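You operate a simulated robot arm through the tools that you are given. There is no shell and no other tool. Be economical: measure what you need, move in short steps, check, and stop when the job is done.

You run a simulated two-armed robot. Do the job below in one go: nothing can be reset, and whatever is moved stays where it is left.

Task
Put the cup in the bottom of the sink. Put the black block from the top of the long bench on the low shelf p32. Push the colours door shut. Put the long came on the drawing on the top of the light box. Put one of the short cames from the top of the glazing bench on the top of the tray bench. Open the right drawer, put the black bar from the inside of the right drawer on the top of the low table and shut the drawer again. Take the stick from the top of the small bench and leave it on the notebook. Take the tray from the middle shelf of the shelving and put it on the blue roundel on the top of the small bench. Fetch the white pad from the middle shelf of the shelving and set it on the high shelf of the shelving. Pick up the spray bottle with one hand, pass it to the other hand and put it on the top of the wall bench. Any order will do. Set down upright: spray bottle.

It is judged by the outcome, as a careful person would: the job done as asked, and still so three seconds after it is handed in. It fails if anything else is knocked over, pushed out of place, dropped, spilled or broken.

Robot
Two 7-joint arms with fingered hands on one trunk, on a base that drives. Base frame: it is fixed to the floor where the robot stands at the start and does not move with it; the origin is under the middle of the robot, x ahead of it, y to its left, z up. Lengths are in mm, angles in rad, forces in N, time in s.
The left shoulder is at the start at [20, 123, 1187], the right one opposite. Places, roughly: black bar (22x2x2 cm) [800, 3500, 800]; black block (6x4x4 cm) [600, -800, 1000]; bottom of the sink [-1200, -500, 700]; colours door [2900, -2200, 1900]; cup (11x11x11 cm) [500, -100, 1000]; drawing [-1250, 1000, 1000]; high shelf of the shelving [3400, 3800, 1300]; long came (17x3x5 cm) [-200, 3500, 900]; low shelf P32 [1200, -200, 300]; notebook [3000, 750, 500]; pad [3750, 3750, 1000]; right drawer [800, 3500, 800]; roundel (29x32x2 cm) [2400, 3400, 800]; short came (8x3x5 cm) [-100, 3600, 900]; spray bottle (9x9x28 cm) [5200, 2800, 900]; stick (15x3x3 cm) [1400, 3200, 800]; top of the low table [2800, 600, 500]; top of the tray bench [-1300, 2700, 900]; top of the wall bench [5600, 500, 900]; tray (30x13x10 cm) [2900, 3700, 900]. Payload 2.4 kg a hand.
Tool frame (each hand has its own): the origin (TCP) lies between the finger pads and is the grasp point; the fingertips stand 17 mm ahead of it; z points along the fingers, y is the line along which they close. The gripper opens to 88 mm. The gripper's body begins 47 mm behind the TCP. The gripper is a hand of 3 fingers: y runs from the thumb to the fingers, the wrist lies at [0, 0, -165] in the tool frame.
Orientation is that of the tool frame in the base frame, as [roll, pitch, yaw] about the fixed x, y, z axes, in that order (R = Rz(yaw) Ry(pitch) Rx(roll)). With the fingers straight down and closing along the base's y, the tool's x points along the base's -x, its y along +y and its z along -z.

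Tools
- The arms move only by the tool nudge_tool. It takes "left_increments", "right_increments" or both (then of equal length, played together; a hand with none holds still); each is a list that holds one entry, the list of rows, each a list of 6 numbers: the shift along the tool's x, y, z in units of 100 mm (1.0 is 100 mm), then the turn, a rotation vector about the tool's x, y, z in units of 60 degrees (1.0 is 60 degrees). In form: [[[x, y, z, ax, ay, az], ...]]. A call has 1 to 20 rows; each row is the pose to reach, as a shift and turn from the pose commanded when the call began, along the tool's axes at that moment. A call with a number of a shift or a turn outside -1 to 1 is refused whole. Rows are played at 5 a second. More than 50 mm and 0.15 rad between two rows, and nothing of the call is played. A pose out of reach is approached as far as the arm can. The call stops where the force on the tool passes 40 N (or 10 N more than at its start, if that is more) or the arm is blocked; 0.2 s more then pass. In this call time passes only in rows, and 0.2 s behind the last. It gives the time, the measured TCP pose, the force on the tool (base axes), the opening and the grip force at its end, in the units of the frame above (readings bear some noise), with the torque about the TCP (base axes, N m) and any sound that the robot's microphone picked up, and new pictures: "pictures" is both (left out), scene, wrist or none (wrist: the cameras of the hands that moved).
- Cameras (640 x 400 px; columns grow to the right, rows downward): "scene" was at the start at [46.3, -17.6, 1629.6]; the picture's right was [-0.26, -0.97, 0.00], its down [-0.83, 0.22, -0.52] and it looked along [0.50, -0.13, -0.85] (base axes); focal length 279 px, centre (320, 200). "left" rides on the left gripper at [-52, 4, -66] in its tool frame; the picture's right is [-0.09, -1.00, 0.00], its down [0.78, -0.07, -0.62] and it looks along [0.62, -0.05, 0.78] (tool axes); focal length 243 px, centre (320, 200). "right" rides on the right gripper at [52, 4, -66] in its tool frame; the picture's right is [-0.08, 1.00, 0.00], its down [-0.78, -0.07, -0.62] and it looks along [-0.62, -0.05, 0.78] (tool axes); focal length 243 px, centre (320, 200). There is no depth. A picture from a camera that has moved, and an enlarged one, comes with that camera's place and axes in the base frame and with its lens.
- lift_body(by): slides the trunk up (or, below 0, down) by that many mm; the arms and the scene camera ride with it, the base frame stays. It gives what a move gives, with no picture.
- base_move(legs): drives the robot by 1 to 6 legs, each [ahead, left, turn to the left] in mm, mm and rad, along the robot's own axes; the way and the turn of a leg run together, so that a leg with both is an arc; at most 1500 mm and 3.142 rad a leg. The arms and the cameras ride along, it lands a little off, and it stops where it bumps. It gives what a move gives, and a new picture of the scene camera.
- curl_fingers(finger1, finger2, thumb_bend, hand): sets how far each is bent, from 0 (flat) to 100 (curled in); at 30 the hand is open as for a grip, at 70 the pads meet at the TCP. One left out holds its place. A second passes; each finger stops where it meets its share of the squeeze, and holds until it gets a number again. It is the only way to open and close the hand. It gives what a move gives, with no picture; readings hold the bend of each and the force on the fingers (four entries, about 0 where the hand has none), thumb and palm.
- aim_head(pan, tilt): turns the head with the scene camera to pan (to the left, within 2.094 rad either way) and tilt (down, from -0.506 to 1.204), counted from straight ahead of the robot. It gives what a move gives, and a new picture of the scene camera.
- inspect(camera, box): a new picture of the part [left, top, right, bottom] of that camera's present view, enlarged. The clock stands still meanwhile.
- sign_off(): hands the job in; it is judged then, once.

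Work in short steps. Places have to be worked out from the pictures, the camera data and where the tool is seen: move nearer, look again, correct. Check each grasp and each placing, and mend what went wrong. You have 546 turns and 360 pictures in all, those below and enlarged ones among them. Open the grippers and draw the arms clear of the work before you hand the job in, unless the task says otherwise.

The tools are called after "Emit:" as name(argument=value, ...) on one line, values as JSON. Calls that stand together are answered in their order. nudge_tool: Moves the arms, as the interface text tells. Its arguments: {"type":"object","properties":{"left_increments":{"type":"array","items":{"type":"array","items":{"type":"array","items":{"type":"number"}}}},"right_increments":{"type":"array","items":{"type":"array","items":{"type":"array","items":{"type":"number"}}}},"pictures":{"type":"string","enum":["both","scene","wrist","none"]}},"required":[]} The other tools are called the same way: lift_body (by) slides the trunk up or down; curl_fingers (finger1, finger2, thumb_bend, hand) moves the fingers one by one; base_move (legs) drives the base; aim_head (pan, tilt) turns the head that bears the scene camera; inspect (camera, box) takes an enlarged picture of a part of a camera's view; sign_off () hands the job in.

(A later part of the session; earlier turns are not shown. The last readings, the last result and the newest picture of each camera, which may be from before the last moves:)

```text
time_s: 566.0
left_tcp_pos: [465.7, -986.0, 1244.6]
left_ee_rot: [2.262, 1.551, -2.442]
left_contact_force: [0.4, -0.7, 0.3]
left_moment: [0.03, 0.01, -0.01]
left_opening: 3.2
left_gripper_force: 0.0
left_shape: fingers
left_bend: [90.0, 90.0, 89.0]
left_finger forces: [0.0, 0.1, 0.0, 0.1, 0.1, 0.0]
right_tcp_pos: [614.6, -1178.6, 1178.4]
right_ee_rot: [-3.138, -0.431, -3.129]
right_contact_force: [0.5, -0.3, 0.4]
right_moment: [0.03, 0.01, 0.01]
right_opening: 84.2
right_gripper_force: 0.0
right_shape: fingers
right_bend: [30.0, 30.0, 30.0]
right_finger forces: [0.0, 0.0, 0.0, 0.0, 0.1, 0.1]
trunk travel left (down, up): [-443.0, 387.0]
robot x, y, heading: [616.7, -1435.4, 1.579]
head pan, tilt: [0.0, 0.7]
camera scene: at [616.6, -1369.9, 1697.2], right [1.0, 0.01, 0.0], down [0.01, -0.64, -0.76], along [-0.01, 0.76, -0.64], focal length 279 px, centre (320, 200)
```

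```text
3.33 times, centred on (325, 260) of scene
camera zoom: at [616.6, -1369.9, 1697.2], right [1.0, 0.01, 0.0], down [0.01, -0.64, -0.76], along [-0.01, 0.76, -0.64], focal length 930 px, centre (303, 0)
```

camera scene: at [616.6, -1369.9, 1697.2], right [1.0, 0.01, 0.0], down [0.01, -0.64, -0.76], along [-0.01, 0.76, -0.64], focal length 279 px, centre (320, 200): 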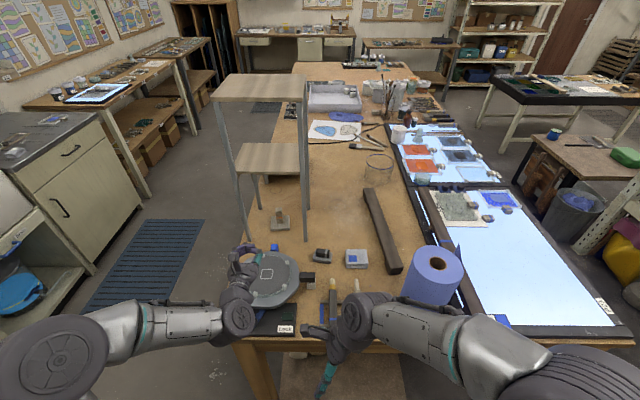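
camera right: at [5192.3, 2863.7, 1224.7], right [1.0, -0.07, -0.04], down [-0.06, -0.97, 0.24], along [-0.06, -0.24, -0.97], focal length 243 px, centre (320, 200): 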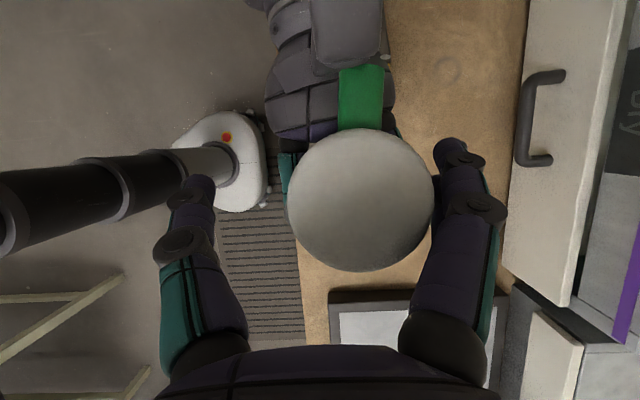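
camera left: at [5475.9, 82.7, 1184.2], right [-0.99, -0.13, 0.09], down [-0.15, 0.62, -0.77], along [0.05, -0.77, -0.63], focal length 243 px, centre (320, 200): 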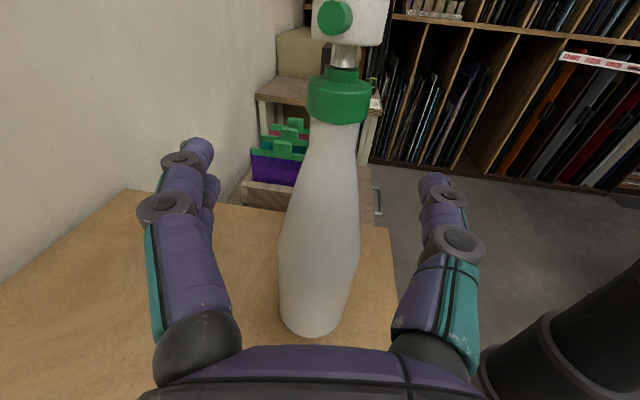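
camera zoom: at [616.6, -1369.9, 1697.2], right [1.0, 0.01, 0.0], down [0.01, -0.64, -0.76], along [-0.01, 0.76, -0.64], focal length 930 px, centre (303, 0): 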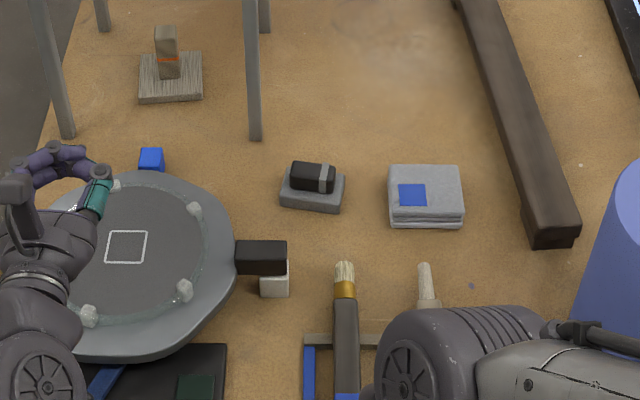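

The black block is the small black piece with a grey band on its base at (618, -766). To keep clear of the paper roll I'll use the left hand: I raise the right arm out of the way and pitch the left hand down.

Emit:
nudge_tool(left_increments=[[[0, 0, 0, 0, 0.125, 0], [0, 0, 0, 0, 0.25, 0], [0, 0, 0, 0, 0.375, 0], [0, 0, 0, 0, 0.5, 0], [0, 0, 0, 0, 0.625, 0], [0, 0, 0, 0, 0.75, 0], [0, 0, 0, 0, 0.875, 0], [0, 0, 0, 0, 1.0, 0]]], right_increments=[[[0.05, 0, -0.11, 0, 0, 0], [0.1, 0, -0.22, 0, 0, 0], [0.15, 0, -0.33, 0, 0, 0], [0.2, 0, -0.44, 0, 0, 0], [0.25, 0, -0.55, 0, 0, 0], [0.3, 0, -0.66, 0, 0, 0], [0.35, 0, -0.77, 0, 0, 0], [0.4, 0, -0.9, 0, 0, 0]]], pictures="none")

Emit:
nudge_tool(right_increments=[[[0.13, 0, -0.3, 0, 0, 0], [0.26, 0, -0.6, 0, 0, 0], [0.4, 0, -0.9, 0, 0, 0]]], pictures="none")

Emit:
curl_fingers(hand="left", finger1=34, finger2=34, thumb_bend=34)

Emit:
base_move(legs=[[0, -130, -0.01]])

```text
time_s: 567.8
left_tcp_pos: [466.0, -986.5, 1243.4]
left_ee_rot: [3.126, 0.509, -1.573]
left_contact_force: [0.3, 0.1, 0.2]
left_moment: [-0.01, 0.01, -0.05]
left_opening: 2.9
left_gripper_force: 0.1
left_shape: fingers
left_bend: [90.0, 90.0, 89.0]
left_finger forces: [0.0, 0.0, 0.0, 0.0, 0.1, 0.0]
right_tcp_pos: [615.5, -1178.9, 1278.1]
right_ee_rot: [-3.14, -0.434, -3.128]
right_contact_force: [-0.3, 0.1, 0.7]
right_moment: [-0.02, -0.03, 0.03]
right_opening: 84.1
right_gripper_force: 0.0
right_shape: fingers
right_bend: [30.0, 30.0, 30.0]
right_finger forces: [0.0, 0.1, 0.0, 0.1, 0.0, 0.0]
trunk travel left (down, up): [-443.0, 387.0]
robot x, y, heading: [616.5, -1432.8, 1.584]
head pan, tilt: [0.0, 0.7]
```

```text
time_s: 568.6
left_tcp_pos: [465.4, -986.3, 1243.9]
left_ee_rot: [3.125, 0.511, -1.57]
left_contact_force: [-0.1, 0.4, -0.7]
left_moment: [-0.02, -0.02, 0.0]
left_opening: 2.8
left_gripper_force: 0.1
left_shape: fingers
left_bend: [90.0, 90.0, 89.0]
left_finger forces: [0.0, 0.0, 0.0, 0.1, 0.0, 0.0]
right_tcp_pos: [617.7, -1177.9, 1377.1]
right_ee_rot: [-3.137, -0.431, -3.13]
right_contact_force: [-0.2, -0.6, 0.5]
right_moment: [-0.01, 0.0, -0.01]
right_opening: 84.0
right_gripper_force: 0.1
right_shape: fingers
right_bend: [30.0, 30.0, 30.0]
right_finger forces: [0.0, 0.1, 0.1, 0.0, 0.0, 0.0]
trunk travel left (down, up): [-443.0, 387.0]
robot x, y, heading: [618.7, -1435.0, 1.584]
head pan, tilt: [0.0, 0.7]
```

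```text
time_s: 569.6
left_tcp_pos: [464.2, -988.2, 1243.8]
left_ee_rot: [3.123, 0.51, -1.572]
left_contact_force: [1.0, -0.2, 0.0]
left_moment: [0.02, 0.0, 0.02]
left_opening: 75.6
left_gripper_force: 0.0
left_shape: fingers
left_bend: [34.0, 34.0, 34.0]
left_finger forces: [0.0, 0.1, 0.0, 0.0, 0.1, 0.0]
right_tcp_pos: [617.9, -1178.6, 1377.6]
right_ee_rot: [-3.137, -0.432, -3.127]
right_contact_force: [0.5, 0.1, -0.1]
right_moment: [0.01, 0.01, -0.03]
right_opening: 84.3
right_gripper_force: 0.0
right_shape: fingers
right_bend: [30.0, 30.0, 30.0]
right_finger forces: [0.0, 0.0, 0.0, 0.0, 0.1, 0.0]
trunk travel left (down, up): [-443.0, 387.0]
robot x, y, heading: [617.2, -1436.6, 1.583]
head pan, tilt: [0.0, 0.7]
```

```text
time_s: 570.9
left_tcp_pos: [600.9, -984.3, 1244.2]
left_ee_rot: [3.123, 0.511, -1.584]
left_contact_force: [0.4, -0.4, 0.2]
left_moment: [0.0, 0.01, -0.02]
left_opening: 75.8
left_gripper_force: 0.1
left_shape: fingers
left_bend: [34.0, 34.0, 34.0]
left_finger forces: [0.1, 0.0, 0.0, 0.0, 0.0, 0.1]
right_tcp_pos: [752.7, -1177.1, 1376.3]
right_ee_rot: [-3.138, -0.433, -3.138]
right_contact_force: [-0.4, 0.1, 0.2]
right_moment: [0.02, 0.05, 0.02]
right_opening: 84.2
right_gripper_force: 0.0
right_shape: fingers
right_bend: [30.0, 30.0, 30.0]
right_finger forces: [0.0, 0.2, 0.1, 0.0, 0.0, 0.0]
trunk travel left (down, up): [-443.0, 387.0]
robot x, y, heading: [744.6, -1434.4, 1.573]
head pan, tilt: [0.0, 0.7]
camera scene: at [748.5, -1369.1, 1697.2], right [1.0, 0.0, 0.0], down [0.0, -0.64, -0.76], along [0.0, 0.76, -0.64], focal length 279 px, centre (320, 200)
```

scene: 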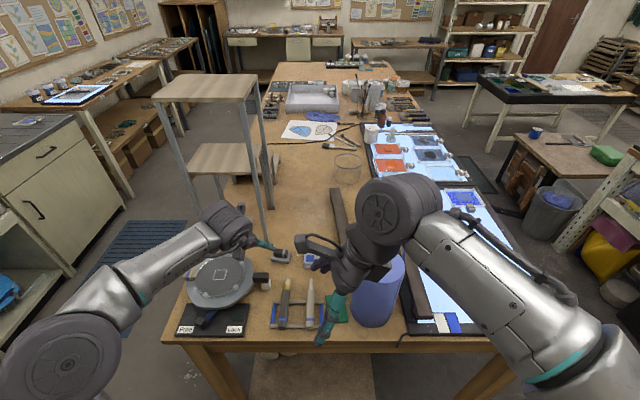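

I drive 165 nearer, lower the trunk 150, and take a look at the block with the left camera.

Emit:
base_move(legs=[[165, 0, 0]])

Emit:
lift_body(by=-150)

Emit:
inspect(camera="left", box=[0, 0, 640, 400])

```text
time_s: 572.3
left_tcp_pos: [597.3, -818.4, 1243.4]
left_ee_rot: [3.124, 0.509, -1.58]
left_contact_force: [0.2, -0.3, -0.9]
left_moment: [-0.01, -0.01, 0.02]
left_opening: 75.5
left_gripper_force: 0.2
left_shape: fingers
left_bend: [34.0, 34.0, 34.0]
left_finger forces: [0.0, 0.0, 0.1, 0.0, 0.0, 0.0]
right_tcp_pos: [749.1, -1011.1, 1375.0]
right_ee_rot: [-3.138, -0.432, -3.138]
right_contact_force: [-0.7, 0.1, 1.4]
right_moment: [0.0, -0.01, 0.03]
right_opening: 84.1
right_gripper_force: 0.0
right_shape: fingers
right_bend: [30.0, 30.0, 30.0]
right_finger forces: [0.1, 0.0, 0.1, 0.0, 0.0, 0.1]
trunk travel left (down, up): [-443.0, 387.0]
robot x, y, heading: [745.6, -1270.2, 1.574]
head pan, tilt: [0.0, 0.7]
camera scene: at [746.0, -1202.0, 1697.1], right [1.0, 0.0, 0.0], down [0.0, -0.65, -0.76], along [0.0, 0.76, -0.65], focal length 279 px, centre (320, 200)
```

scene: 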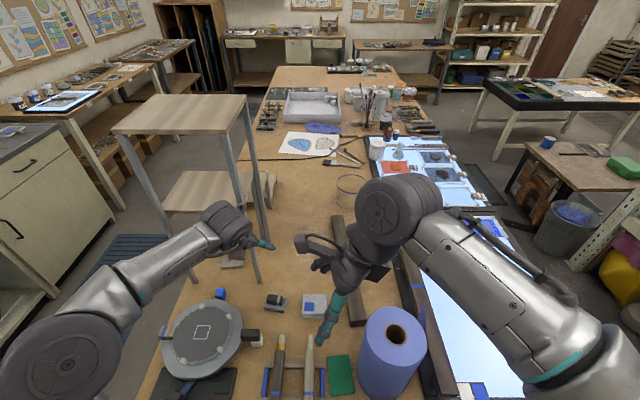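

```text
time_s: 574.1
left_tcp_pos: [599.1, -819.6, 1095.2]
left_ee_rot: [3.124, 0.512, -1.578]
left_contact_force: [0.0, 0.0, 1.3]
left_moment: [-0.01, -0.01, 0.01]
left_opening: 75.5
left_gripper_force: 0.1
left_shape: fingers
left_bend: [34.0, 34.0, 34.0]
left_finger forces: [0.0, 0.1, 0.0, 0.0, 0.0, 0.1]
right_tcp_pos: [748.9, -1012.6, 1226.9]
right_ee_rot: [-3.139, -0.432, -3.136]
right_contact_force: [-0.3, 0.3, 0.2]
right_moment: [-0.01, -0.03, 0.01]
right_opening: 84.2
right_gripper_force: 0.0
right_shape: fingers
right_bend: [30.0, 30.0, 30.0]
right_finger forces: [0.1, 0.1, 0.0, 0.0, 0.1, 0.0]
trunk travel left (down, up): [-293.0, 537.0]
robot x, y, heading: [745.9, -1271.9, 1.573]
head pan, tilt: [0.0, 0.7]
```

```text
1.00 times, centred on (320, 200) of left (not enlarged: the box is as wide or as high as the picture)
camera zoom: at [594.3, -806.2, 1177.8], right [1.0, 0.07, 0.03], down [0.07, -0.99, 0.16], along [0.04, -0.16, -0.99], focal length 243 px, centre (320, 200)
```

zoom: 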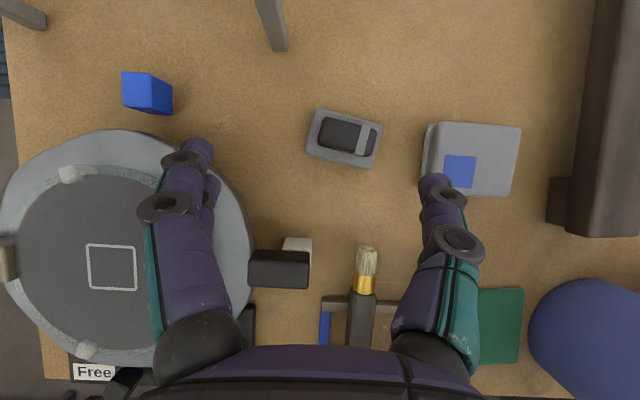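

The block (with its grey base) is at (620, -784), turned about 17°. I align the hand and go down 100 mm along the tool, then look.

Emit:
nudge_tool(left_increments=[[[0.08, -0.05, 0.25, 0, 0, 0.07], [0.15, -0.1, 0.5, 0, 0, 0.14], [0.22, -0.16, 0.75, 0, 0, 0.21], [0.3, -0.21, 1.0, 0, 0, 0.28]]], pictures="wrist")

```text
time_s: 575.1
left_tcp_pos: [615.8, -795.8, 990.2]
left_ee_rot: [2.964, 0.481, -1.914]
left_contact_force: [-0.4, 0.1, -0.2]
left_moment: [0.01, -0.02, -0.01]
left_opening: 75.4
left_gripper_force: 0.1
left_shape: fingers
left_bend: [34.0, 34.0, 34.0]
left_finger forces: [0.1, 0.1, 0.0, 0.0, 0.1, 0.0]
right_tcp_pos: [748.1, -1011.5, 1227.0]
right_ee_rot: [-3.138, -0.431, -3.136]
right_contact_force: [-1.2, 0.0, -0.3]
right_moment: [-0.02, 0.0, 0.01]
right_opening: 84.1
right_gripper_force: 0.0
right_shape: fingers
right_bend: [30.0, 30.0, 30.0]
right_finger forces: [0.0, 0.0, 0.0, 0.0, 0.1, 0.0]
trunk travel left (down, up): [-293.0, 537.0]
robot x, y, heading: [746.2, -1270.6, 1.574]
head pan, tilt: [0.0, 0.7]
camera left: at [628.7, -783.8, 1073.8], right [0.98, -0.18, -0.12], down [-0.16, -0.97, 0.17], along [-0.14, -0.15, -0.98], focal length 243 px, centre (320, 200)
```

left: 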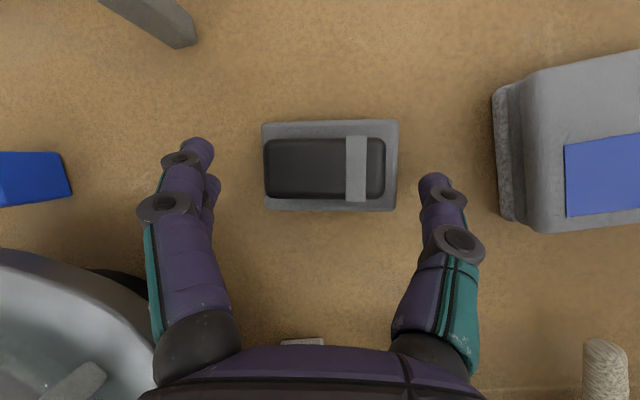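

Well aligned; top at z≈955. I open the hand fully, level the closing axis, and go down onto it.

Emit:
curl_fingers(hand="left", finger1=30, finger2=30, thumb_bend=30)

Emit:
nudge_tool(left_increments=[[[0.06, -0.05, 0.12, 0.085, 0, 0], [0.12, -0.09, 0.24, 0.17, 0, 0], [0.12, -0.09, 0.36, 0.17, 0, 0], [0.12, -0.09, 0.45, 0.17, 0, 0]]], pictures="wrist")

```text
time_s: 576.1
left_tcp_pos: [616.1, -796.6, 992.5]
left_ee_rot: [2.966, 0.484, -1.912]
left_contact_force: [0.4, 0.2, 0.3]
left_moment: [-0.01, -0.02, 0.02]
left_opening: 84.2
left_gripper_force: 0.0
left_shape: fingers
left_bend: [30.0, 30.0, 30.0]
left_finger forces: [0.1, 0.1, 0.1, 0.1, 0.0, 0.1]
right_tcp_pos: [749.5, -1013.9, 1226.8]
right_ee_rot: [-3.138, -0.432, -3.137]
right_contact_force: [0.4, -0.3, 0.1]
right_moment: [0.02, -0.04, -0.04]
right_opening: 84.1
right_gripper_force: 0.0
right_shape: fingers
right_bend: [30.0, 30.0, 30.0]
right_finger forces: [0.0, 0.1, 0.0, 0.0, 0.0, 0.0]
trunk travel left (down, up): [-293.0, 537.0]
robot x, y, heading: [746.8, -1270.3, 1.573]
head pan, tilt: [0.0, 0.7]
```

```text
time_s: 576.9
left_tcp_pos: [624.0, -789.6, 961.0]
left_ee_rot: [-3.139, 0.505, -1.913]
left_contact_force: [0.6, -4.1, 19.5]
left_moment: [0.02, 0.32, 0.03]
left_opening: 90.2
left_gripper_force: 9.3
left_shape: fingers
left_bend: [30.0, 16.0, 26.0]
left_finger forces: [0.5, 11.6, 0.1, 0.1, 6.9, 0.0]
right_tcp_pos: [749.9, -1013.1, 1228.3]
right_ee_rot: [-3.141, -0.431, -3.138]
right_contact_force: [0.5, 0.9, -0.2]
right_moment: [0.0, 0.01, 0.01]
right_opening: 84.0
right_gripper_force: 0.0
right_shape: fingers
right_bend: [30.0, 30.0, 30.0]
right_finger forces: [0.0, 0.1, 0.0, 0.1, 0.0, 0.1]
trunk travel left (down, up): [-293.0, 537.0]
robot x, y, heading: [745.9, -1268.9, 1.577]
head pan, tilt: [0.0, 0.7]
stopped in row 4 (left hand): the force on the tool passed its limit at 47 N (the readings are from after the stop); the commanded pose is now the measured one
camera left: at [624.1, -775.7, 1044.6], right [0.96, -0.27, 0.04], down [-0.27, -0.95, 0.17], along [0.0, -0.17, -0.99], focal length 243 px, centre (320, 200)
```

left: 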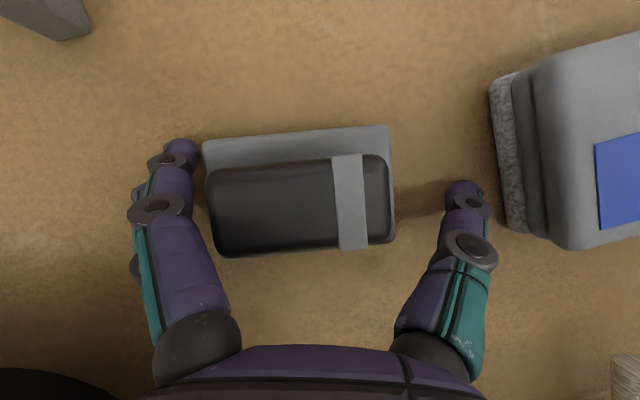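

The open fingertips reached the bench. I rise 5 mm and close on the block's ends.

Emit:
nudge_tool(left_increments=[[[0, 0.05, -0.06, 0, 0, 0]]], pictures="none")

Emit:
curl_fingers(hand="left", finger1=55, finger2=55, thumb_bend=55)

Emit:
inspect(camera="left", box=[0, 0, 640, 400])

```text
time_s: 577.3
left_tcp_pos: [618.7, -791.1, 964.3]
left_ee_rot: [-3.137, 0.499, -1.913]
left_contact_force: [3.0, 1.5, 9.7]
left_moment: [0.2, 0.52, -0.12]
left_opening: 85.8
left_gripper_force: 5.6
left_shape: fingers
left_bend: [30.0, 22.0, 29.0]
left_finger forces: [0.0, 10.1, 0.1, 0.1, 0.4, 0.1]
right_tcp_pos: [749.9, -1013.5, 1226.1]
right_ee_rot: [-3.139, -0.431, -3.136]
right_contact_force: [1.0, -0.7, 0.1]
right_moment: [0.01, -0.01, 0.0]
right_opening: 84.0
right_gripper_force: 0.1
right_shape: fingers
right_bend: [30.0, 30.0, 30.0]
right_finger forces: [0.1, 0.1, 0.1, 0.0, 0.0, 0.0]
trunk travel left (down, up): [-293.0, 537.0]
robot x, y, heading: [745.4, -1271.9, 1.572]
head pan, tilt: [0.0, 0.7]
```

```text
time_s: 578.3
left_tcp_pos: [617.5, -791.0, 966.3]
left_ee_rot: [-3.137, 0.504, -1.911]
left_contact_force: [-3.1, 3.8, 32.9]
left_moment: [-0.06, -0.56, 0.15]
left_opening: 60.1
left_gripper_force: 19.6
left_shape: fingers
left_bend: [46.0, 27.0, 46.0]
left_finger forces: [4.3, 9.1, 0.0, 0.0, 26.6, 0.0]
right_tcp_pos: [748.6, -1013.9, 1226.9]
right_ee_rot: [-3.14, -0.432, -3.137]
right_contact_force: [-0.2, -0.5, -0.2]
right_moment: [0.02, 0.01, 0.03]
right_opening: 84.0
right_gripper_force: 0.1
right_shape: fingers
right_bend: [30.0, 30.0, 30.0]
right_finger forces: [0.0, 0.0, 0.0, 0.0, 0.0, 0.1]
trunk travel left (down, up): [-293.0, 537.0]
robot x, y, heading: [746.2, -1268.9, 1.575]
head pan, tilt: [0.0, 0.7]
```

```text
1.00 times, centred on (320, 200) of left (not enlarged: the box is as wide or as high as the picture)
camera zoom: at [617.8, -776.4, 1049.4], right [0.96, -0.26, 0.04], down [-0.27, -0.95, 0.17], along [0.0, -0.17, -0.98], focal length 243 px, centre (320, 200)
```

zoom: 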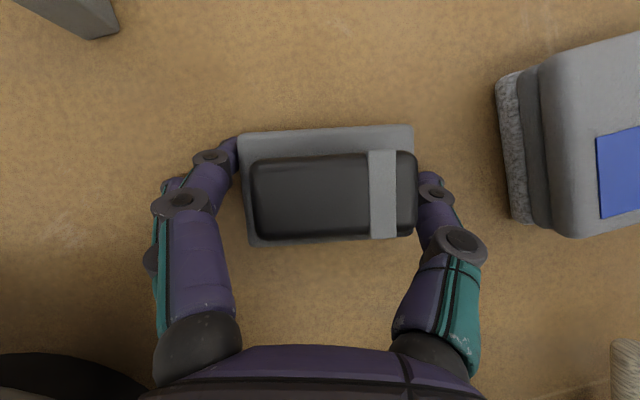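

A fingertip is pressing the bench; I rise 10 mm and close again.

Emit:
curl_fingers(hand="left", finger1=36, finger2=36, thumb_bend=36)

Emit:
nudge_tool(left_increments=[[[0.05, 0, -0.09, 0, 0, 0]]], pictures="none")

Emit:
curl_fingers(hand="left", finger1=58, finger2=58, thumb_bend=58)

Emit:
inspect(camera="left", box=[0, 0, 640, 400])

```text
time_s: 579.3
left_tcp_pos: [617.2, -792.5, 967.2]
left_ee_rot: [-3.138, 0.504, -1.911]
left_contact_force: [-10.1, 7.9, 40.3]
left_moment: [-0.16, -1.13, 0.28]
left_opening: 71.5
left_gripper_force: 20.2
left_shape: fingers
left_bend: [36.0, 27.0, 37.0]
left_finger forces: [0.0, 6.6, 0.0, 0.0, 34.1, 0.1]
right_tcp_pos: [748.2, -1014.0, 1228.0]
right_ee_rot: [-3.139, -0.43, -3.135]
right_contact_force: [-0.2, 0.2, 0.7]
right_moment: [-0.02, 0.0, 0.01]
right_opening: 84.1
right_gripper_force: 0.1
right_shape: fingers
right_bend: [30.0, 30.0, 30.0]
right_finger forces: [0.0, 0.1, 0.0, 0.0, 0.0, 0.0]
trunk travel left (down, up): [-293.0, 537.0]
robot x, y, heading: [744.4, -1268.6, 1.572]
head pan, tilt: [0.0, 0.7]
```

```text
time_s: 579.7
left_tcp_pos: [614.7, -800.0, 966.5]
left_ee_rot: [-3.14, 0.49, -1.915]
left_contact_force: [1.7, 2.5, 7.5]
left_moment: [0.16, 0.33, -0.18]
left_opening: 72.9
left_gripper_force: 4.2
left_shape: fingers
left_bend: [36.0, 27.0, 35.0]
left_finger forces: [0.0, 6.7, 0.1, 0.1, 0.7, 0.0]
right_tcp_pos: [749.9, -1013.2, 1226.5]
right_ee_rot: [-3.138, -0.432, -3.136]
right_contact_force: [-0.2, -0.1, -0.5]
right_moment: [-0.01, 0.01, 0.0]
right_opening: 84.0
right_gripper_force: 0.0
right_shape: fingers
right_bend: [30.0, 30.0, 30.0]
right_finger forces: [0.1, 0.1, 0.0, 0.0, 0.1, 0.1]
trunk travel left (down, up): [-293.0, 537.0]
robot x, y, heading: [746.5, -1268.3, 1.573]
head pan, tilt: [0.0, 0.7]
```

```text
time_s: 580.7
left_tcp_pos: [613.9, -798.7, 969.8]
left_ee_rot: [-3.138, 0.499, -1.91]
left_contact_force: [-3.8, -1.8, 6.6]
left_moment: [0.1, 0.53, 0.13]
left_opening: 53.5
left_gripper_force: 12.3
left_shape: fingers
left_bend: [42.0, 36.0, 52.0]
left_finger forces: [7.0, 9.9, 0.1, 0.1, 7.6, 0.0]
right_tcp_pos: [748.7, -1012.7, 1225.8]
right_ee_rot: [-3.137, -0.43, -3.136]
right_contact_force: [-0.9, -0.5, 0.0]
right_moment: [-0.01, 0.04, 0.01]
right_opening: 84.1
right_gripper_force: 0.1
right_shape: fingers
right_bend: [30.0, 30.0, 30.0]
right_finger forces: [0.1, 0.1, 0.0, 0.1, 0.0, 0.1]
trunk travel left (down, up): [-293.0, 537.0]
robot x, y, heading: [747.5, -1268.4, 1.574]
head pan, tilt: [0.0, 0.7]
```

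```text
1.00 times, centred on (320, 200) of left (not enlarged: the box is as wide or as high as the picture)
camera zoom: at [614.3, -783.8, 1052.6], right [0.96, -0.26, 0.04], down [-0.27, -0.95, 0.17], along [0.0, -0.18, -0.98], focal length 243 px, centre (320, 200)
```

zoom: 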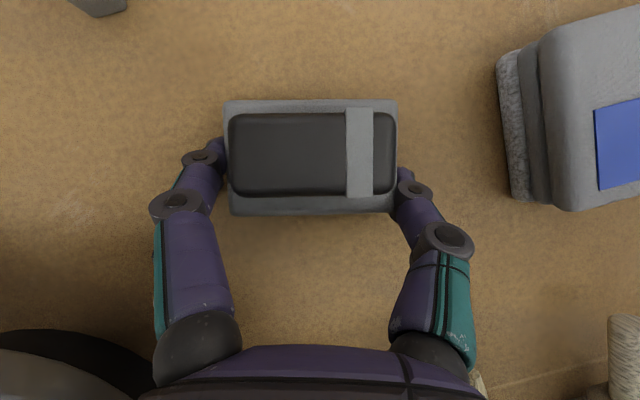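

The fingers hold the block's base by its ends (12 N). I squeeze a little more and lift.

Emit:
curl_fingers(hand="left", finger1=66, finger2=64, thumb_bend=64)

Emit:
lift_body(by=80)

Emit:
inspect(camera="left", box=[0, 0, 640, 400])

```text
time_s: 581.7
left_tcp_pos: [615.5, -798.3, 968.8]
left_ee_rot: [-3.138, 0.498, -1.912]
left_contact_force: [-4.6, 1.4, 8.4]
left_moment: [0.16, 0.61, 0.01]
left_opening: 52.4
left_gripper_force: 14.2
left_shape: fingers
left_bend: [38.0, 38.0, 57.0]
left_finger forces: [7.8, 12.1, 0.1, 0.0, 8.1, 0.1]
right_tcp_pos: [748.4, -1012.9, 1226.3]
right_ee_rot: [-3.142, -0.428, -3.136]
right_contact_force: [0.2, 0.0, -0.4]
right_moment: [0.02, 0.02, -0.01]
right_opening: 84.3
right_gripper_force: 0.1
right_shape: fingers
right_bend: [30.0, 30.0, 30.0]
right_finger forces: [0.1, 0.0, 0.0, 0.0, 0.1, 0.0]
trunk travel left (down, up): [-293.0, 537.0]
robot x, y, heading: [744.9, -1267.7, 1.575]
head pan, tilt: [0.0, 0.7]
```

```text
time_s: 582.9
left_tcp_pos: [614.2, -797.7, 1048.8]
left_ee_rot: [-3.136, 0.498, -1.91]
left_contact_force: [-0.5, -0.2, -5.0]
left_moment: [-0.14, 0.0, 0.04]
left_opening: 52.8
left_gripper_force: 11.7
left_shape: fingers
left_bend: [40.0, 43.0, 56.0]
left_finger forces: [5.9, 5.9, 0.0, 0.1, 11.9, 0.0]
right_tcp_pos: [748.6, -1012.8, 1307.2]
right_ee_rot: [-3.137, -0.431, -3.136]
right_contact_force: [0.0, -0.6, 0.2]
right_moment: [0.0, 0.0, -0.04]
right_opening: 84.0
right_gripper_force: 0.0
right_shape: fingers
right_bend: [30.0, 30.0, 30.0]
right_finger forces: [0.0, 0.0, 0.1, 0.1, 0.1, 0.0]
trunk travel left (down, up): [-373.0, 457.0]
robot x, y, heading: [744.5, -1273.5, 1.577]
head pan, tilt: [0.0, 0.7]
```

```text
1.00 times, centred on (320, 200) of left (not enlarged: the box is as wide or as high as the picture)
camera zoom: at [614.6, -782.7, 1132.1], right [0.96, -0.26, 0.04], down [-0.27, -0.95, 0.17], along [0.0, -0.18, -0.98], focal length 243 px, centre (320, 200)
```

zoom: 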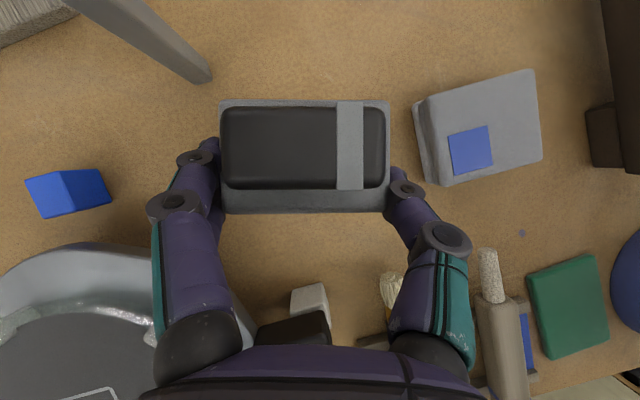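

The block is lifted. I carry it round to the far side of the long bench, where the low shelf is.

Emit:
base_move(legs=[[-330, 0, 0], [0, -1250, 0], [500, 0, 0]])

Emit:
aim_head(pan=0.7, tilt=0.75)

```text
time_s: 593.5
left_tcp_pos: [1860.8, -627.9, 1049.3]
left_ee_rot: [-3.138, 0.497, -1.918]
left_contact_force: [-0.1, 0.3, -5.4]
left_moment: [-0.07, 0.02, 0.0]
left_opening: 52.8
left_gripper_force: 11.6
left_shape: fingers
left_bend: [40.0, 43.0, 56.0]
left_finger forces: [5.8, 6.0, 0.1, 0.0, 11.7, 0.0]
right_tcp_pos: [1992.6, -843.1, 1306.9]
right_ee_rot: [-3.139, -0.431, 3.136]
right_contact_force: [-0.6, 0.0, -0.4]
right_moment: [-0.01, 0.02, 0.03]
right_opening: 84.3
right_gripper_force: 0.0
right_shape: fingers
right_bend: [30.0, 30.0, 30.0]
right_finger forces: [0.0, 0.1, 0.0, 0.1, 0.1, 0.0]
trunk travel left (down, up): [-373.0, 457.0]
robot x, y, heading: [1989.0, -1099.8, 1.561]
head pan, tilt: [0.0, 0.7]
camera scene: at [1988.5, -1033.9, 1627.1], right [1.0, -0.01, 0.0], down [0.0, -0.65, -0.76], along [0.0, 0.76, -0.65], focal length 279 px, centre (320, 200)
```

scene: 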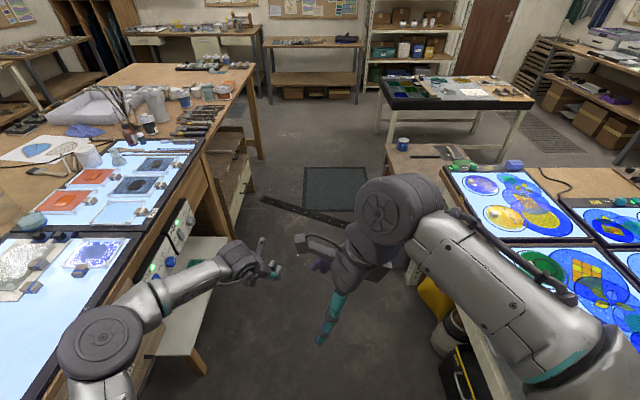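

```text
time_s: 594.5
left_tcp_pos: [1861.4, -628.6, 1049.1]
left_ee_rot: [-3.136, 0.498, -1.918]
left_contact_force: [-0.1, -0.2, -5.0]
left_moment: [-0.09, -0.01, -0.03]
left_opening: 52.8
left_gripper_force: 11.8
left_shape: fingers
left_bend: [40.0, 43.0, 56.0]
left_finger forces: [5.8, 5.9, 0.0, 0.0, 11.6, 0.0]
right_tcp_pos: [1993.6, -843.3, 1306.0]
right_ee_rot: [-3.138, -0.43, 3.136]
right_contact_force: [0.9, 0.9, -0.1]
right_moment: [-0.01, 0.01, 0.0]
right_opening: 84.2
right_gripper_force: 0.1
right_shape: fingers
right_bend: [30.0, 30.0, 30.0]
right_finger forces: [0.0, 0.0, 0.1, 0.0, 0.0, 0.1]
trunk travel left (down, up): [-373.0, 457.0]
robot x, y, heading: [1991.8, -1098.5, 1.565]
head pan, tilt: [0.7, 0.75]
camera scene: at [1935.1, -1055.9, 1622.9], right [0.77, 0.64, 0.0], down [0.44, -0.53, -0.73], along [-0.47, 0.56, -0.68], focal length 279 px, centre (320, 200)
```

scene: 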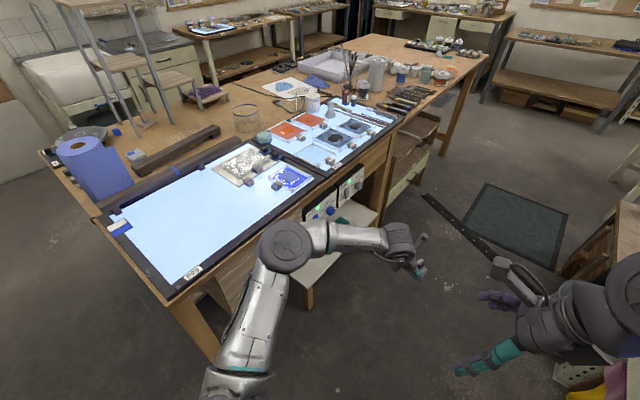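

The low white shelf is under the bench's far side. I drive up and turn to face it.

Emit:
base_move(legs=[[800, 0, 0], [0, 0, 1.571]])

Emit:
aim_head(pan=0.0, tilt=0.85)

```text
time_s: 602.7
left_tcp_pos: [1520.8, -430.4, 1049.3]
left_ee_rot: [-3.137, 0.497, -0.345]
left_contact_force: [0.0, 0.5, -4.1]
left_moment: [-0.03, -0.08, -0.01]
left_opening: 52.5
left_gripper_force: 11.4
left_shape: fingers
left_bend: [40.0, 43.0, 56.0]
left_finger forces: [5.7, 5.8, 0.0, 0.1, 11.3, 0.0]
right_tcp_pos: [1733.0, -297.6, 1305.9]
right_ee_rot: [-3.139, -0.431, -1.571]
right_contact_force: [-0.1, 0.5, -0.6]
right_moment: [-0.01, -0.01, 0.02]
right_opening: 84.2
right_gripper_force: 0.0
right_shape: fingers
right_bend: [30.0, 30.0, 30.0]
right_finger forces: [0.0, 0.0, 0.0, 0.1, 0.0, 0.1]
trunk travel left (down, up): [-373.0, 457.0]
robot x, y, heading: [1995.3, -302.2, 3.144]
head pan, tilt: [0.7, 0.75]
camera scene: at [1947.9, -354.6, 1622.9], right [-0.64, 0.77, 0.0], down [0.52, 0.44, -0.73], along [-0.56, -0.47, -0.68], focal length 279 px, centre (320, 200)
```

scene: 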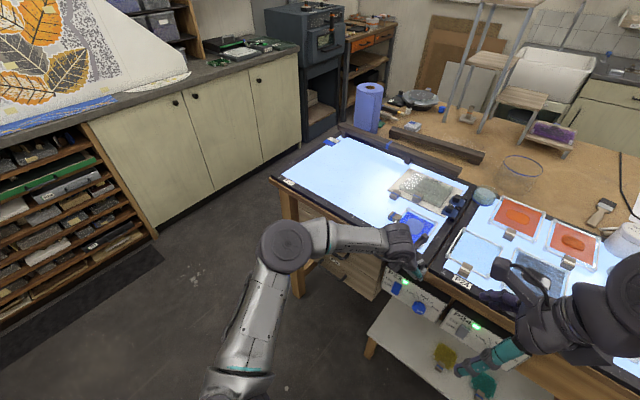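

```text
time_s: 603.7
left_tcp_pos: [1520.7, -430.4, 1049.8]
left_ee_rot: [-3.137, 0.498, -0.345]
left_contact_force: [-0.2, -0.4, -5.2]
left_moment: [0.04, -0.1, 0.01]
left_opening: 52.4
left_gripper_force: 11.2
left_shape: fingers
left_bend: [40.0, 43.0, 56.0]
left_finger forces: [5.7, 5.7, 0.1, 0.0, 11.4, 0.0]
right_tcp_pos: [1735.2, -297.8, 1306.8]
right_ee_rot: [-3.138, -0.432, -1.57]
right_contact_force: [0.5, -0.4, 0.3]
right_moment: [0.02, 0.0, -0.03]
right_opening: 84.2
right_gripper_force: 0.1
right_shape: fingers
right_bend: [30.0, 30.0, 30.0]
right_finger forces: [0.0, 0.0, 0.0, 0.1, 0.0, 0.1]
trunk travel left (down, up): [-373.0, 457.0]
robot x, y, heading: [1992.5, -298.7, 3.14]
head pan, tilt: [0.0, 0.85]
camera scene: at [1933.2, -301.3, 1614.9], right [0.0, 1.0, 0.0], down [0.75, 0.0, -0.66], along [-0.66, 0.0, -0.75], focal length 279 px, centre (320, 200)
```

scene: 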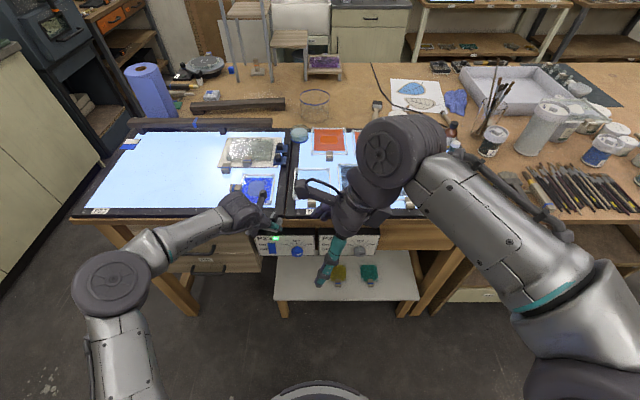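

The low board with a yellow and a teal piece is ahead. I zoom to read its label.

Emit:
inspect(camera="scene", box=[200, 220, 460, 330])

```text
2.46 times, centred on (330, 275) of scene
camera zoom: at [1933.2, -301.3, 1614.9], right [0.0, 1.0, 0.0], down [0.75, 0.0, -0.66], along [-0.66, 0.0, -0.75], focal length 686 px, centre (295, 15)
```

zoom: 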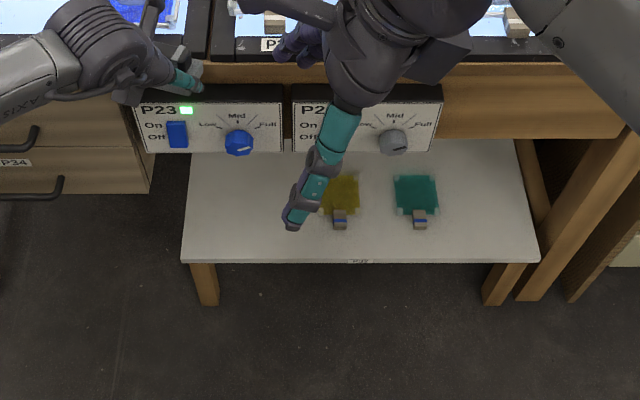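

The board bears the P32 label; its left part (y -510…-290) is free, top about z 300. I lower the trunk and the left arm so the block can go in under the control boxes (z>730).

Emit:
lift_body(by=-365)

Emit:
nudge_tool(left_increments=[[[0.16, 0, 0.29, 0, 0, 0], [0.32, 0, 0.58, 0, 0, 0], [0.478, 0, 0.879, 0, 0, 0]]], pictures="none")

Emit:
nudge_tool(left_increments=[[[0.16, 0, 0.29, 0, 0, 0], [0.32, 0, 0.58, 0, 0, 0], [0.478, 0, 0.879, 0, 0, 0]]], pictures="none")

Emit:
nudge_tool(left_increments=[[[0.16, 0, 0.29, 0, 0, 0], [0.33, 0, 0.6, 0, 0, 0]]], pictures="both")

```text
time_s: 607.3
left_tcp_pos: [1521.1, -430.8, 685.3]
left_ee_rot: [-3.137, 0.499, -0.346]
left_contact_force: [-0.4, -0.5, -5.1]
left_moment: [-0.01, -0.11, 0.0]
left_opening: 52.7
left_gripper_force: 11.5
left_shape: fingers
left_bend: [40.0, 43.0, 56.0]
left_finger forces: [5.5, 5.8, 0.0, 0.0, 11.4, 0.1]
right_tcp_pos: [1734.2, -298.1, 940.3]
right_ee_rot: [-3.138, -0.43, -1.57]
right_contact_force: [0.5, 0.2, 0.8]
right_moment: [-0.02, 0.0, 0.03]
right_opening: 84.1
right_gripper_force: 0.1
right_shape: fingers
right_bend: [30.0, 30.0, 30.0]
right_finger forces: [0.0, 0.0, 0.0, 0.0, 0.1, 0.1]
trunk travel left (down, up): [-8.0, 822.0]
robot x, y, heading: [1997.9, -300.2, 3.141]
head pan, tilt: [0.0, 0.85]
```

```text
time_s: 608.1
left_tcp_pos: [1521.2, -430.2, 583.1]
left_ee_rot: [-3.135, 0.497, -0.346]
left_contact_force: [-0.1, -0.4, -4.9]
left_moment: [0.0, -0.08, -0.01]
left_opening: 52.5
left_gripper_force: 11.4
left_shape: fingers
left_bend: [40.0, 43.0, 56.0]
left_finger forces: [5.7, 5.8, 0.0, 0.1, 11.4, 0.0]
right_tcp_pos: [1735.1, -297.3, 941.4]
right_ee_rot: [-3.137, -0.431, -1.571]
right_contact_force: [0.9, -0.5, 1.3]
right_moment: [0.01, -0.02, 0.01]
right_opening: 84.2
right_gripper_force: 0.1
right_shape: fingers
right_bend: [30.0, 30.0, 30.0]
right_finger forces: [0.1, 0.0, 0.0, 0.0, 0.0, 0.1]
trunk travel left (down, up): [-8.0, 822.0]
robot x, y, heading: [1992.7, -304.6, 3.144]
head pan, tilt: [0.0, 0.85]
```

```text
time_s: 608.9
left_tcp_pos: [1521.3, -428.4, 483.8]
left_ee_rot: [-3.138, 0.499, -0.347]
left_contact_force: [-0.3, -0.4, -4.8]
left_moment: [0.02, -0.07, -0.02]
left_opening: 52.3
left_gripper_force: 11.4
left_shape: fingers
left_bend: [40.0, 43.0, 56.0]
left_finger forces: [5.8, 5.8, 0.0, 0.0, 11.7, 0.1]
right_tcp_pos: [1734.6, -297.3, 940.3]
right_ee_rot: [-3.137, -0.429, -1.571]
right_contact_force: [0.6, 0.3, -0.4]
right_moment: [0.0, 0.02, -0.02]
right_opening: 84.3
right_gripper_force: 0.0
right_shape: fingers
right_bend: [30.0, 30.0, 30.0]
right_finger forces: [0.0, 0.0, 0.0, 0.0, 0.1, 0.0]
trunk travel left (down, up): [-8.0, 822.0]
robot x, y, heading: [1995.3, -300.3, 3.14]
head pan, tilt: [0.0, 0.85]
```

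```text
time_s: 609.5
left_tcp_pos: [1520.3, -429.3, 416.0]
left_ee_rot: [-3.138, 0.498, -0.347]
left_contact_force: [0.1, -0.3, -4.8]
left_moment: [-0.01, -0.07, 0.0]
left_opening: 52.9
left_gripper_force: 11.9
left_shape: fingers
left_bend: [40.0, 43.0, 56.0]
left_finger forces: [5.9, 5.7, 0.1, 0.1, 11.7, 0.0]
right_tcp_pos: [1736.1, -298.1, 941.1]
right_ee_rot: [-3.139, -0.43, -1.571]
right_contact_force: [0.1, -1.0, -0.5]
right_moment: [-0.01, -0.01, -0.01]
right_opening: 84.1
right_gripper_force: 0.2
right_shape: fingers
right_bend: [30.0, 30.0, 30.0]
right_finger forces: [0.0, 0.0, 0.1, 0.0, 0.0, 0.0]
trunk travel left (down, up): [-8.0, 822.0]
robot x, y, heading: [1994.9, -298.1, 3.135]
head pan, tilt: [0.0, 0.85]
camera scene: at [1933.4, -301.1, 1249.9], right [0.0, 1.0, 0.0], down [0.75, 0.0, -0.66], along [-0.66, 0.0, -0.75], focal length 279 px, centre (320, 200)
camera left: at [1505.8, -428.4, 498.3], right [0.27, 0.96, 0.04], down [0.95, -0.27, 0.17], along [0.18, 0.0, -0.98], focal length 243 px, centre (320, 200)
```

scene: 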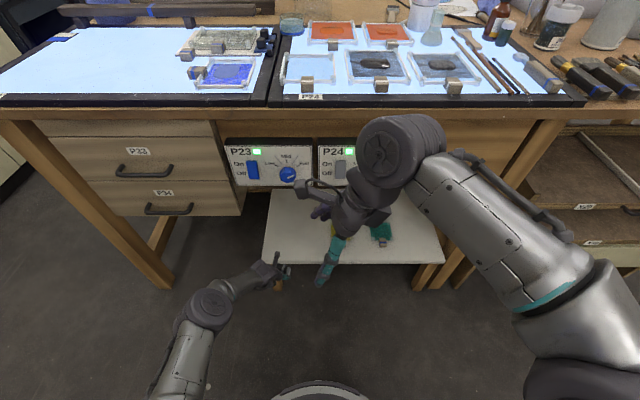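
left: 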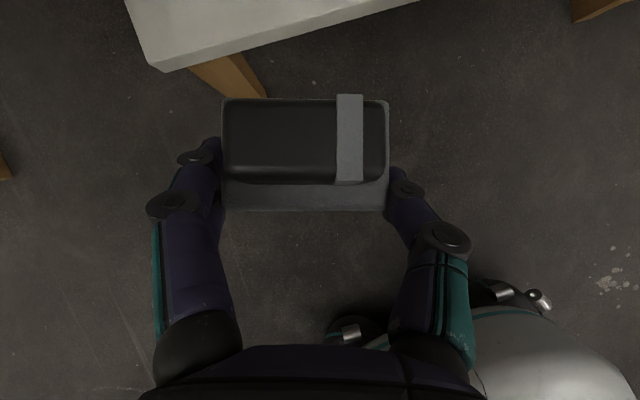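

Board top is z≈296, corner (1408, -521). I drive in 172 with a 20 mm shift to the right.

Emit:
base_move(legs=[[0, -20, 0], [172, 0, 0]])

Emit:
inspect(camera="left", box=[0, 0, 640, 400])

```text
time_s: 611.3
left_tcp_pos: [1346.9, -408.2, 416.2]
left_ee_rot: [-3.137, 0.497, -0.346]
left_contact_force: [-0.6, -0.6, -4.4]
left_moment: [-0.01, -0.06, -0.04]
left_opening: 52.5
left_gripper_force: 11.7
left_shape: fingers
left_bend: [40.0, 43.0, 56.0]
left_finger forces: [5.8, 5.8, 0.0, 0.0, 11.6, 0.0]
right_tcp_pos: [1560.4, -276.0, 941.4]
right_ee_rot: [-3.14, -0.431, -1.571]
right_contact_force: [0.4, 0.5, 0.5]
right_moment: [0.0, 0.0, 0.01]
right_opening: 84.2
right_gripper_force: 0.1
right_shape: fingers
right_bend: [30.0, 30.0, 30.0]
right_finger forces: [0.0, 0.1, 0.0, 0.0, 0.0, 0.0]
trunk travel left (down, up): [-8.0, 822.0]
robot x, y, heading: [1814.4, -280.1, 3.138]
head pan, tilt: [0.0, 0.85]
camera scene: at [1759.7, -280.7, 1249.9], right [0.0, 1.0, 0.0], down [0.75, 0.0, -0.66], along [-0.66, 0.0, -0.75], focal length 279 px, centre (320, 200)
```

scene: 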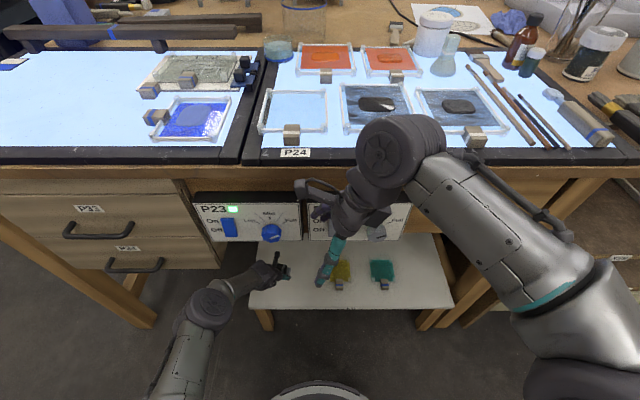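

```text
1.00 times, centred on (320, 200) of left (not enlarged: the box is as wide or as high as the picture)
camera zoom: at [1332.0, -407.9, 498.7], right [0.27, 0.96, 0.04], down [0.95, -0.27, 0.17], along [0.18, 0.0, -0.98], focal length 243 px, centre (320, 200)
```

zoom: 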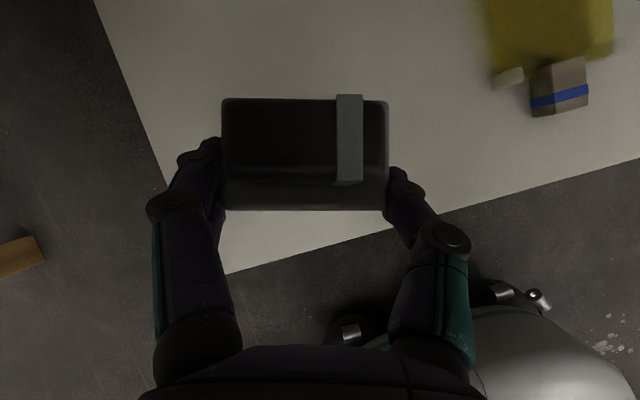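

Good spot, but reach shrinks lower down, so I drive 45 closer, then lower with the arm.

Emit:
base_move(legs=[[45, -12, 0]])

Emit:
nudge_tool(left_increments=[[[0.13, -0.03, 0.23, 0, 0, 0], [0.25, -0.05, 0.42, 0, 0, 0], [0.36, -0.07, 0.55, 0, 0, 0]]], pictures="wrist")

```text
time_s: 612.2
left_tcp_pos: [1301.6, -396.0, 416.0]
left_ee_rot: [-3.135, 0.497, -0.345]
left_contact_force: [0.3, -0.3, -4.4]
left_moment: [0.0, -0.07, 0.03]
left_opening: 52.6
left_gripper_force: 11.1
left_shape: fingers
left_bend: [40.0, 43.0, 56.0]
left_finger forces: [5.8, 5.7, 0.0, 0.0, 11.6, 0.1]
right_tcp_pos: [1515.8, -264.4, 940.3]
right_ee_rot: [-3.137, -0.431, -1.571]
right_contact_force: [0.4, 0.5, -0.6]
right_moment: [0.0, -0.03, -0.01]
right_opening: 84.2
right_gripper_force: 0.1
right_shape: fingers
right_bend: [30.0, 30.0, 30.0]
right_finger forces: [0.0, 0.0, 0.1, 0.0, 0.0, 0.0]
trunk travel left (down, up): [-8.0, 822.0]
robot x, y, heading: [1772.0, -267.1, 3.14]
head pan, tilt: [0.0, 0.85]
camera scene: at [1714.2, -268.6, 1249.9], right [0.0, 1.0, 0.0], down [0.75, 0.0, -0.66], along [-0.66, 0.0, -0.75], focal length 279 px, centre (320, 200)
```

scene: 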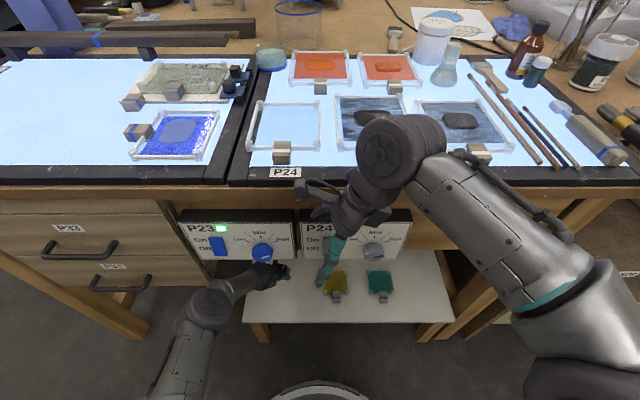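

```text
time_s: 613.0
left_tcp_pos: [1304.9, -393.6, 376.9]
left_ee_rot: [-3.135, 0.497, -0.347]
left_contact_force: [0.5, -0.4, -5.3]
left_moment: [-0.02, -0.05, -0.02]
left_opening: 52.5
left_gripper_force: 11.9
left_shape: fingers
left_bend: [40.0, 43.0, 56.0]
left_finger forces: [5.7, 5.9, 0.1, 0.1, 11.5, 0.0]
left hand out of reach, approached as far as the arm can: row 2, 3
right_tcp_pos: [1515.6, -263.7, 940.5]
right_ee_rot: [-3.139, -0.432, -1.572]
right_contact_force: [0.0, -0.5, 0.3]
right_moment: [-0.02, -0.05, -0.02]
right_opening: 84.1
right_gripper_force: 0.1
right_shape: fingers
right_bend: [30.0, 30.0, 30.0]
right_finger forces: [0.1, 0.0, 0.0, 0.1, 0.1, 0.0]
trunk travel left (down, up): [-8.0, 822.0]
robot x, y, heading: [1774.1, -266.0, 3.138]
head pan, tilt: [0.0, 0.85]
camera left: at [1289.9, -392.5, 460.4], right [0.27, 0.96, 0.05], down [0.95, -0.27, 0.17], along [0.18, 0.0, -0.98], focal length 243 px, centre (320, 200)
```

left: 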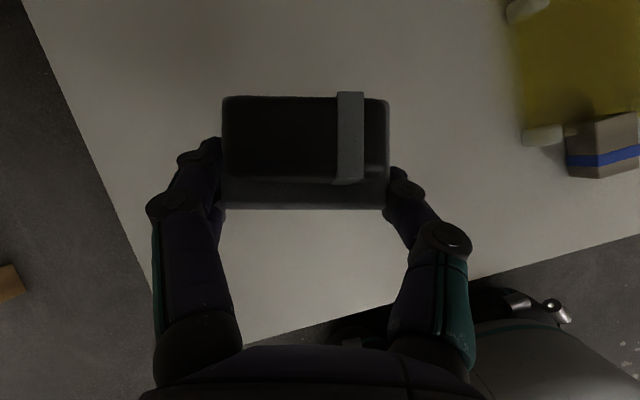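

Near the reach limit; I lower the trunk its last 8 mm and bring the hand down with a slight retreat.

Emit:
lift_body(by=-8)

Emit:
nudge_tool(left_increments=[[[0.15, -0.03, 0.05, 0, 0, 0], [0.24, -0.05, 0.12, 0, 0, 0], [0.29, -0.06, 0.16, 0, 0, 0], [0.34, -0.068, 0.2, 0, 0, 0]]], pictures="none")

```text
time_s: 613.6
left_tcp_pos: [1304.9, -394.2, 369.9]
left_ee_rot: [-3.138, 0.498, -0.347]
left_contact_force: [0.6, 1.0, -5.0]
left_moment: [-0.02, -0.09, 0.01]
left_opening: 52.6
left_gripper_force: 11.7
left_shape: fingers
left_bend: [40.0, 43.0, 56.0]
left_finger forces: [5.8, 5.8, 0.0, 0.0, 11.6, 0.1]
right_tcp_pos: [1514.5, -263.8, 932.4]
right_ee_rot: [-3.139, -0.431, -1.571]
right_contact_force: [0.1, -0.7, 0.3]
right_moment: [0.0, 0.03, 0.03]
right_opening: 84.1
right_gripper_force: 0.1
right_shape: fingers
right_bend: [30.0, 30.0, 30.0]
right_finger forces: [0.0, 0.1, 0.0, 0.0, 0.0, 0.0]
trunk travel left (down, up): [0.0, 830.0]
robot x, y, heading: [1774.8, -271.8, 3.142]
head pan, tilt: [0.0, 0.85]
```

```text
time_s: 614.6
left_tcp_pos: [1330.1, -394.1, 340.0]
left_ee_rot: [-3.136, 0.497, -0.347]
left_contact_force: [-1.6, -0.1, -4.3]
left_moment: [-0.01, -0.1, 0.04]
left_opening: 52.7
left_gripper_force: 11.7
left_shape: fingers
left_bend: [40.0, 43.0, 56.0]
left_finger forces: [5.7, 5.8, 0.0, 0.0, 11.6, 0.0]
left hand out of reach, approached as far as the arm can: row 3, 4
right_tcp_pos: [1516.4, -265.2, 934.4]
right_ee_rot: [-3.138, -0.43, -1.571]
right_contact_force: [-0.4, -0.5, 0.2]
right_moment: [0.03, 0.01, -0.02]
right_opening: 84.2
right_gripper_force: 0.0
right_shape: fingers
right_bend: [30.0, 30.0, 30.0]
right_finger forces: [0.0, 0.1, 0.0, 0.0, 0.1, 0.0]
trunk travel left (down, up): [0.0, 830.0]
robot x, y, heading: [1769.5, -267.6, 3.139]
head pan, tilt: [0.0, 0.85]
```

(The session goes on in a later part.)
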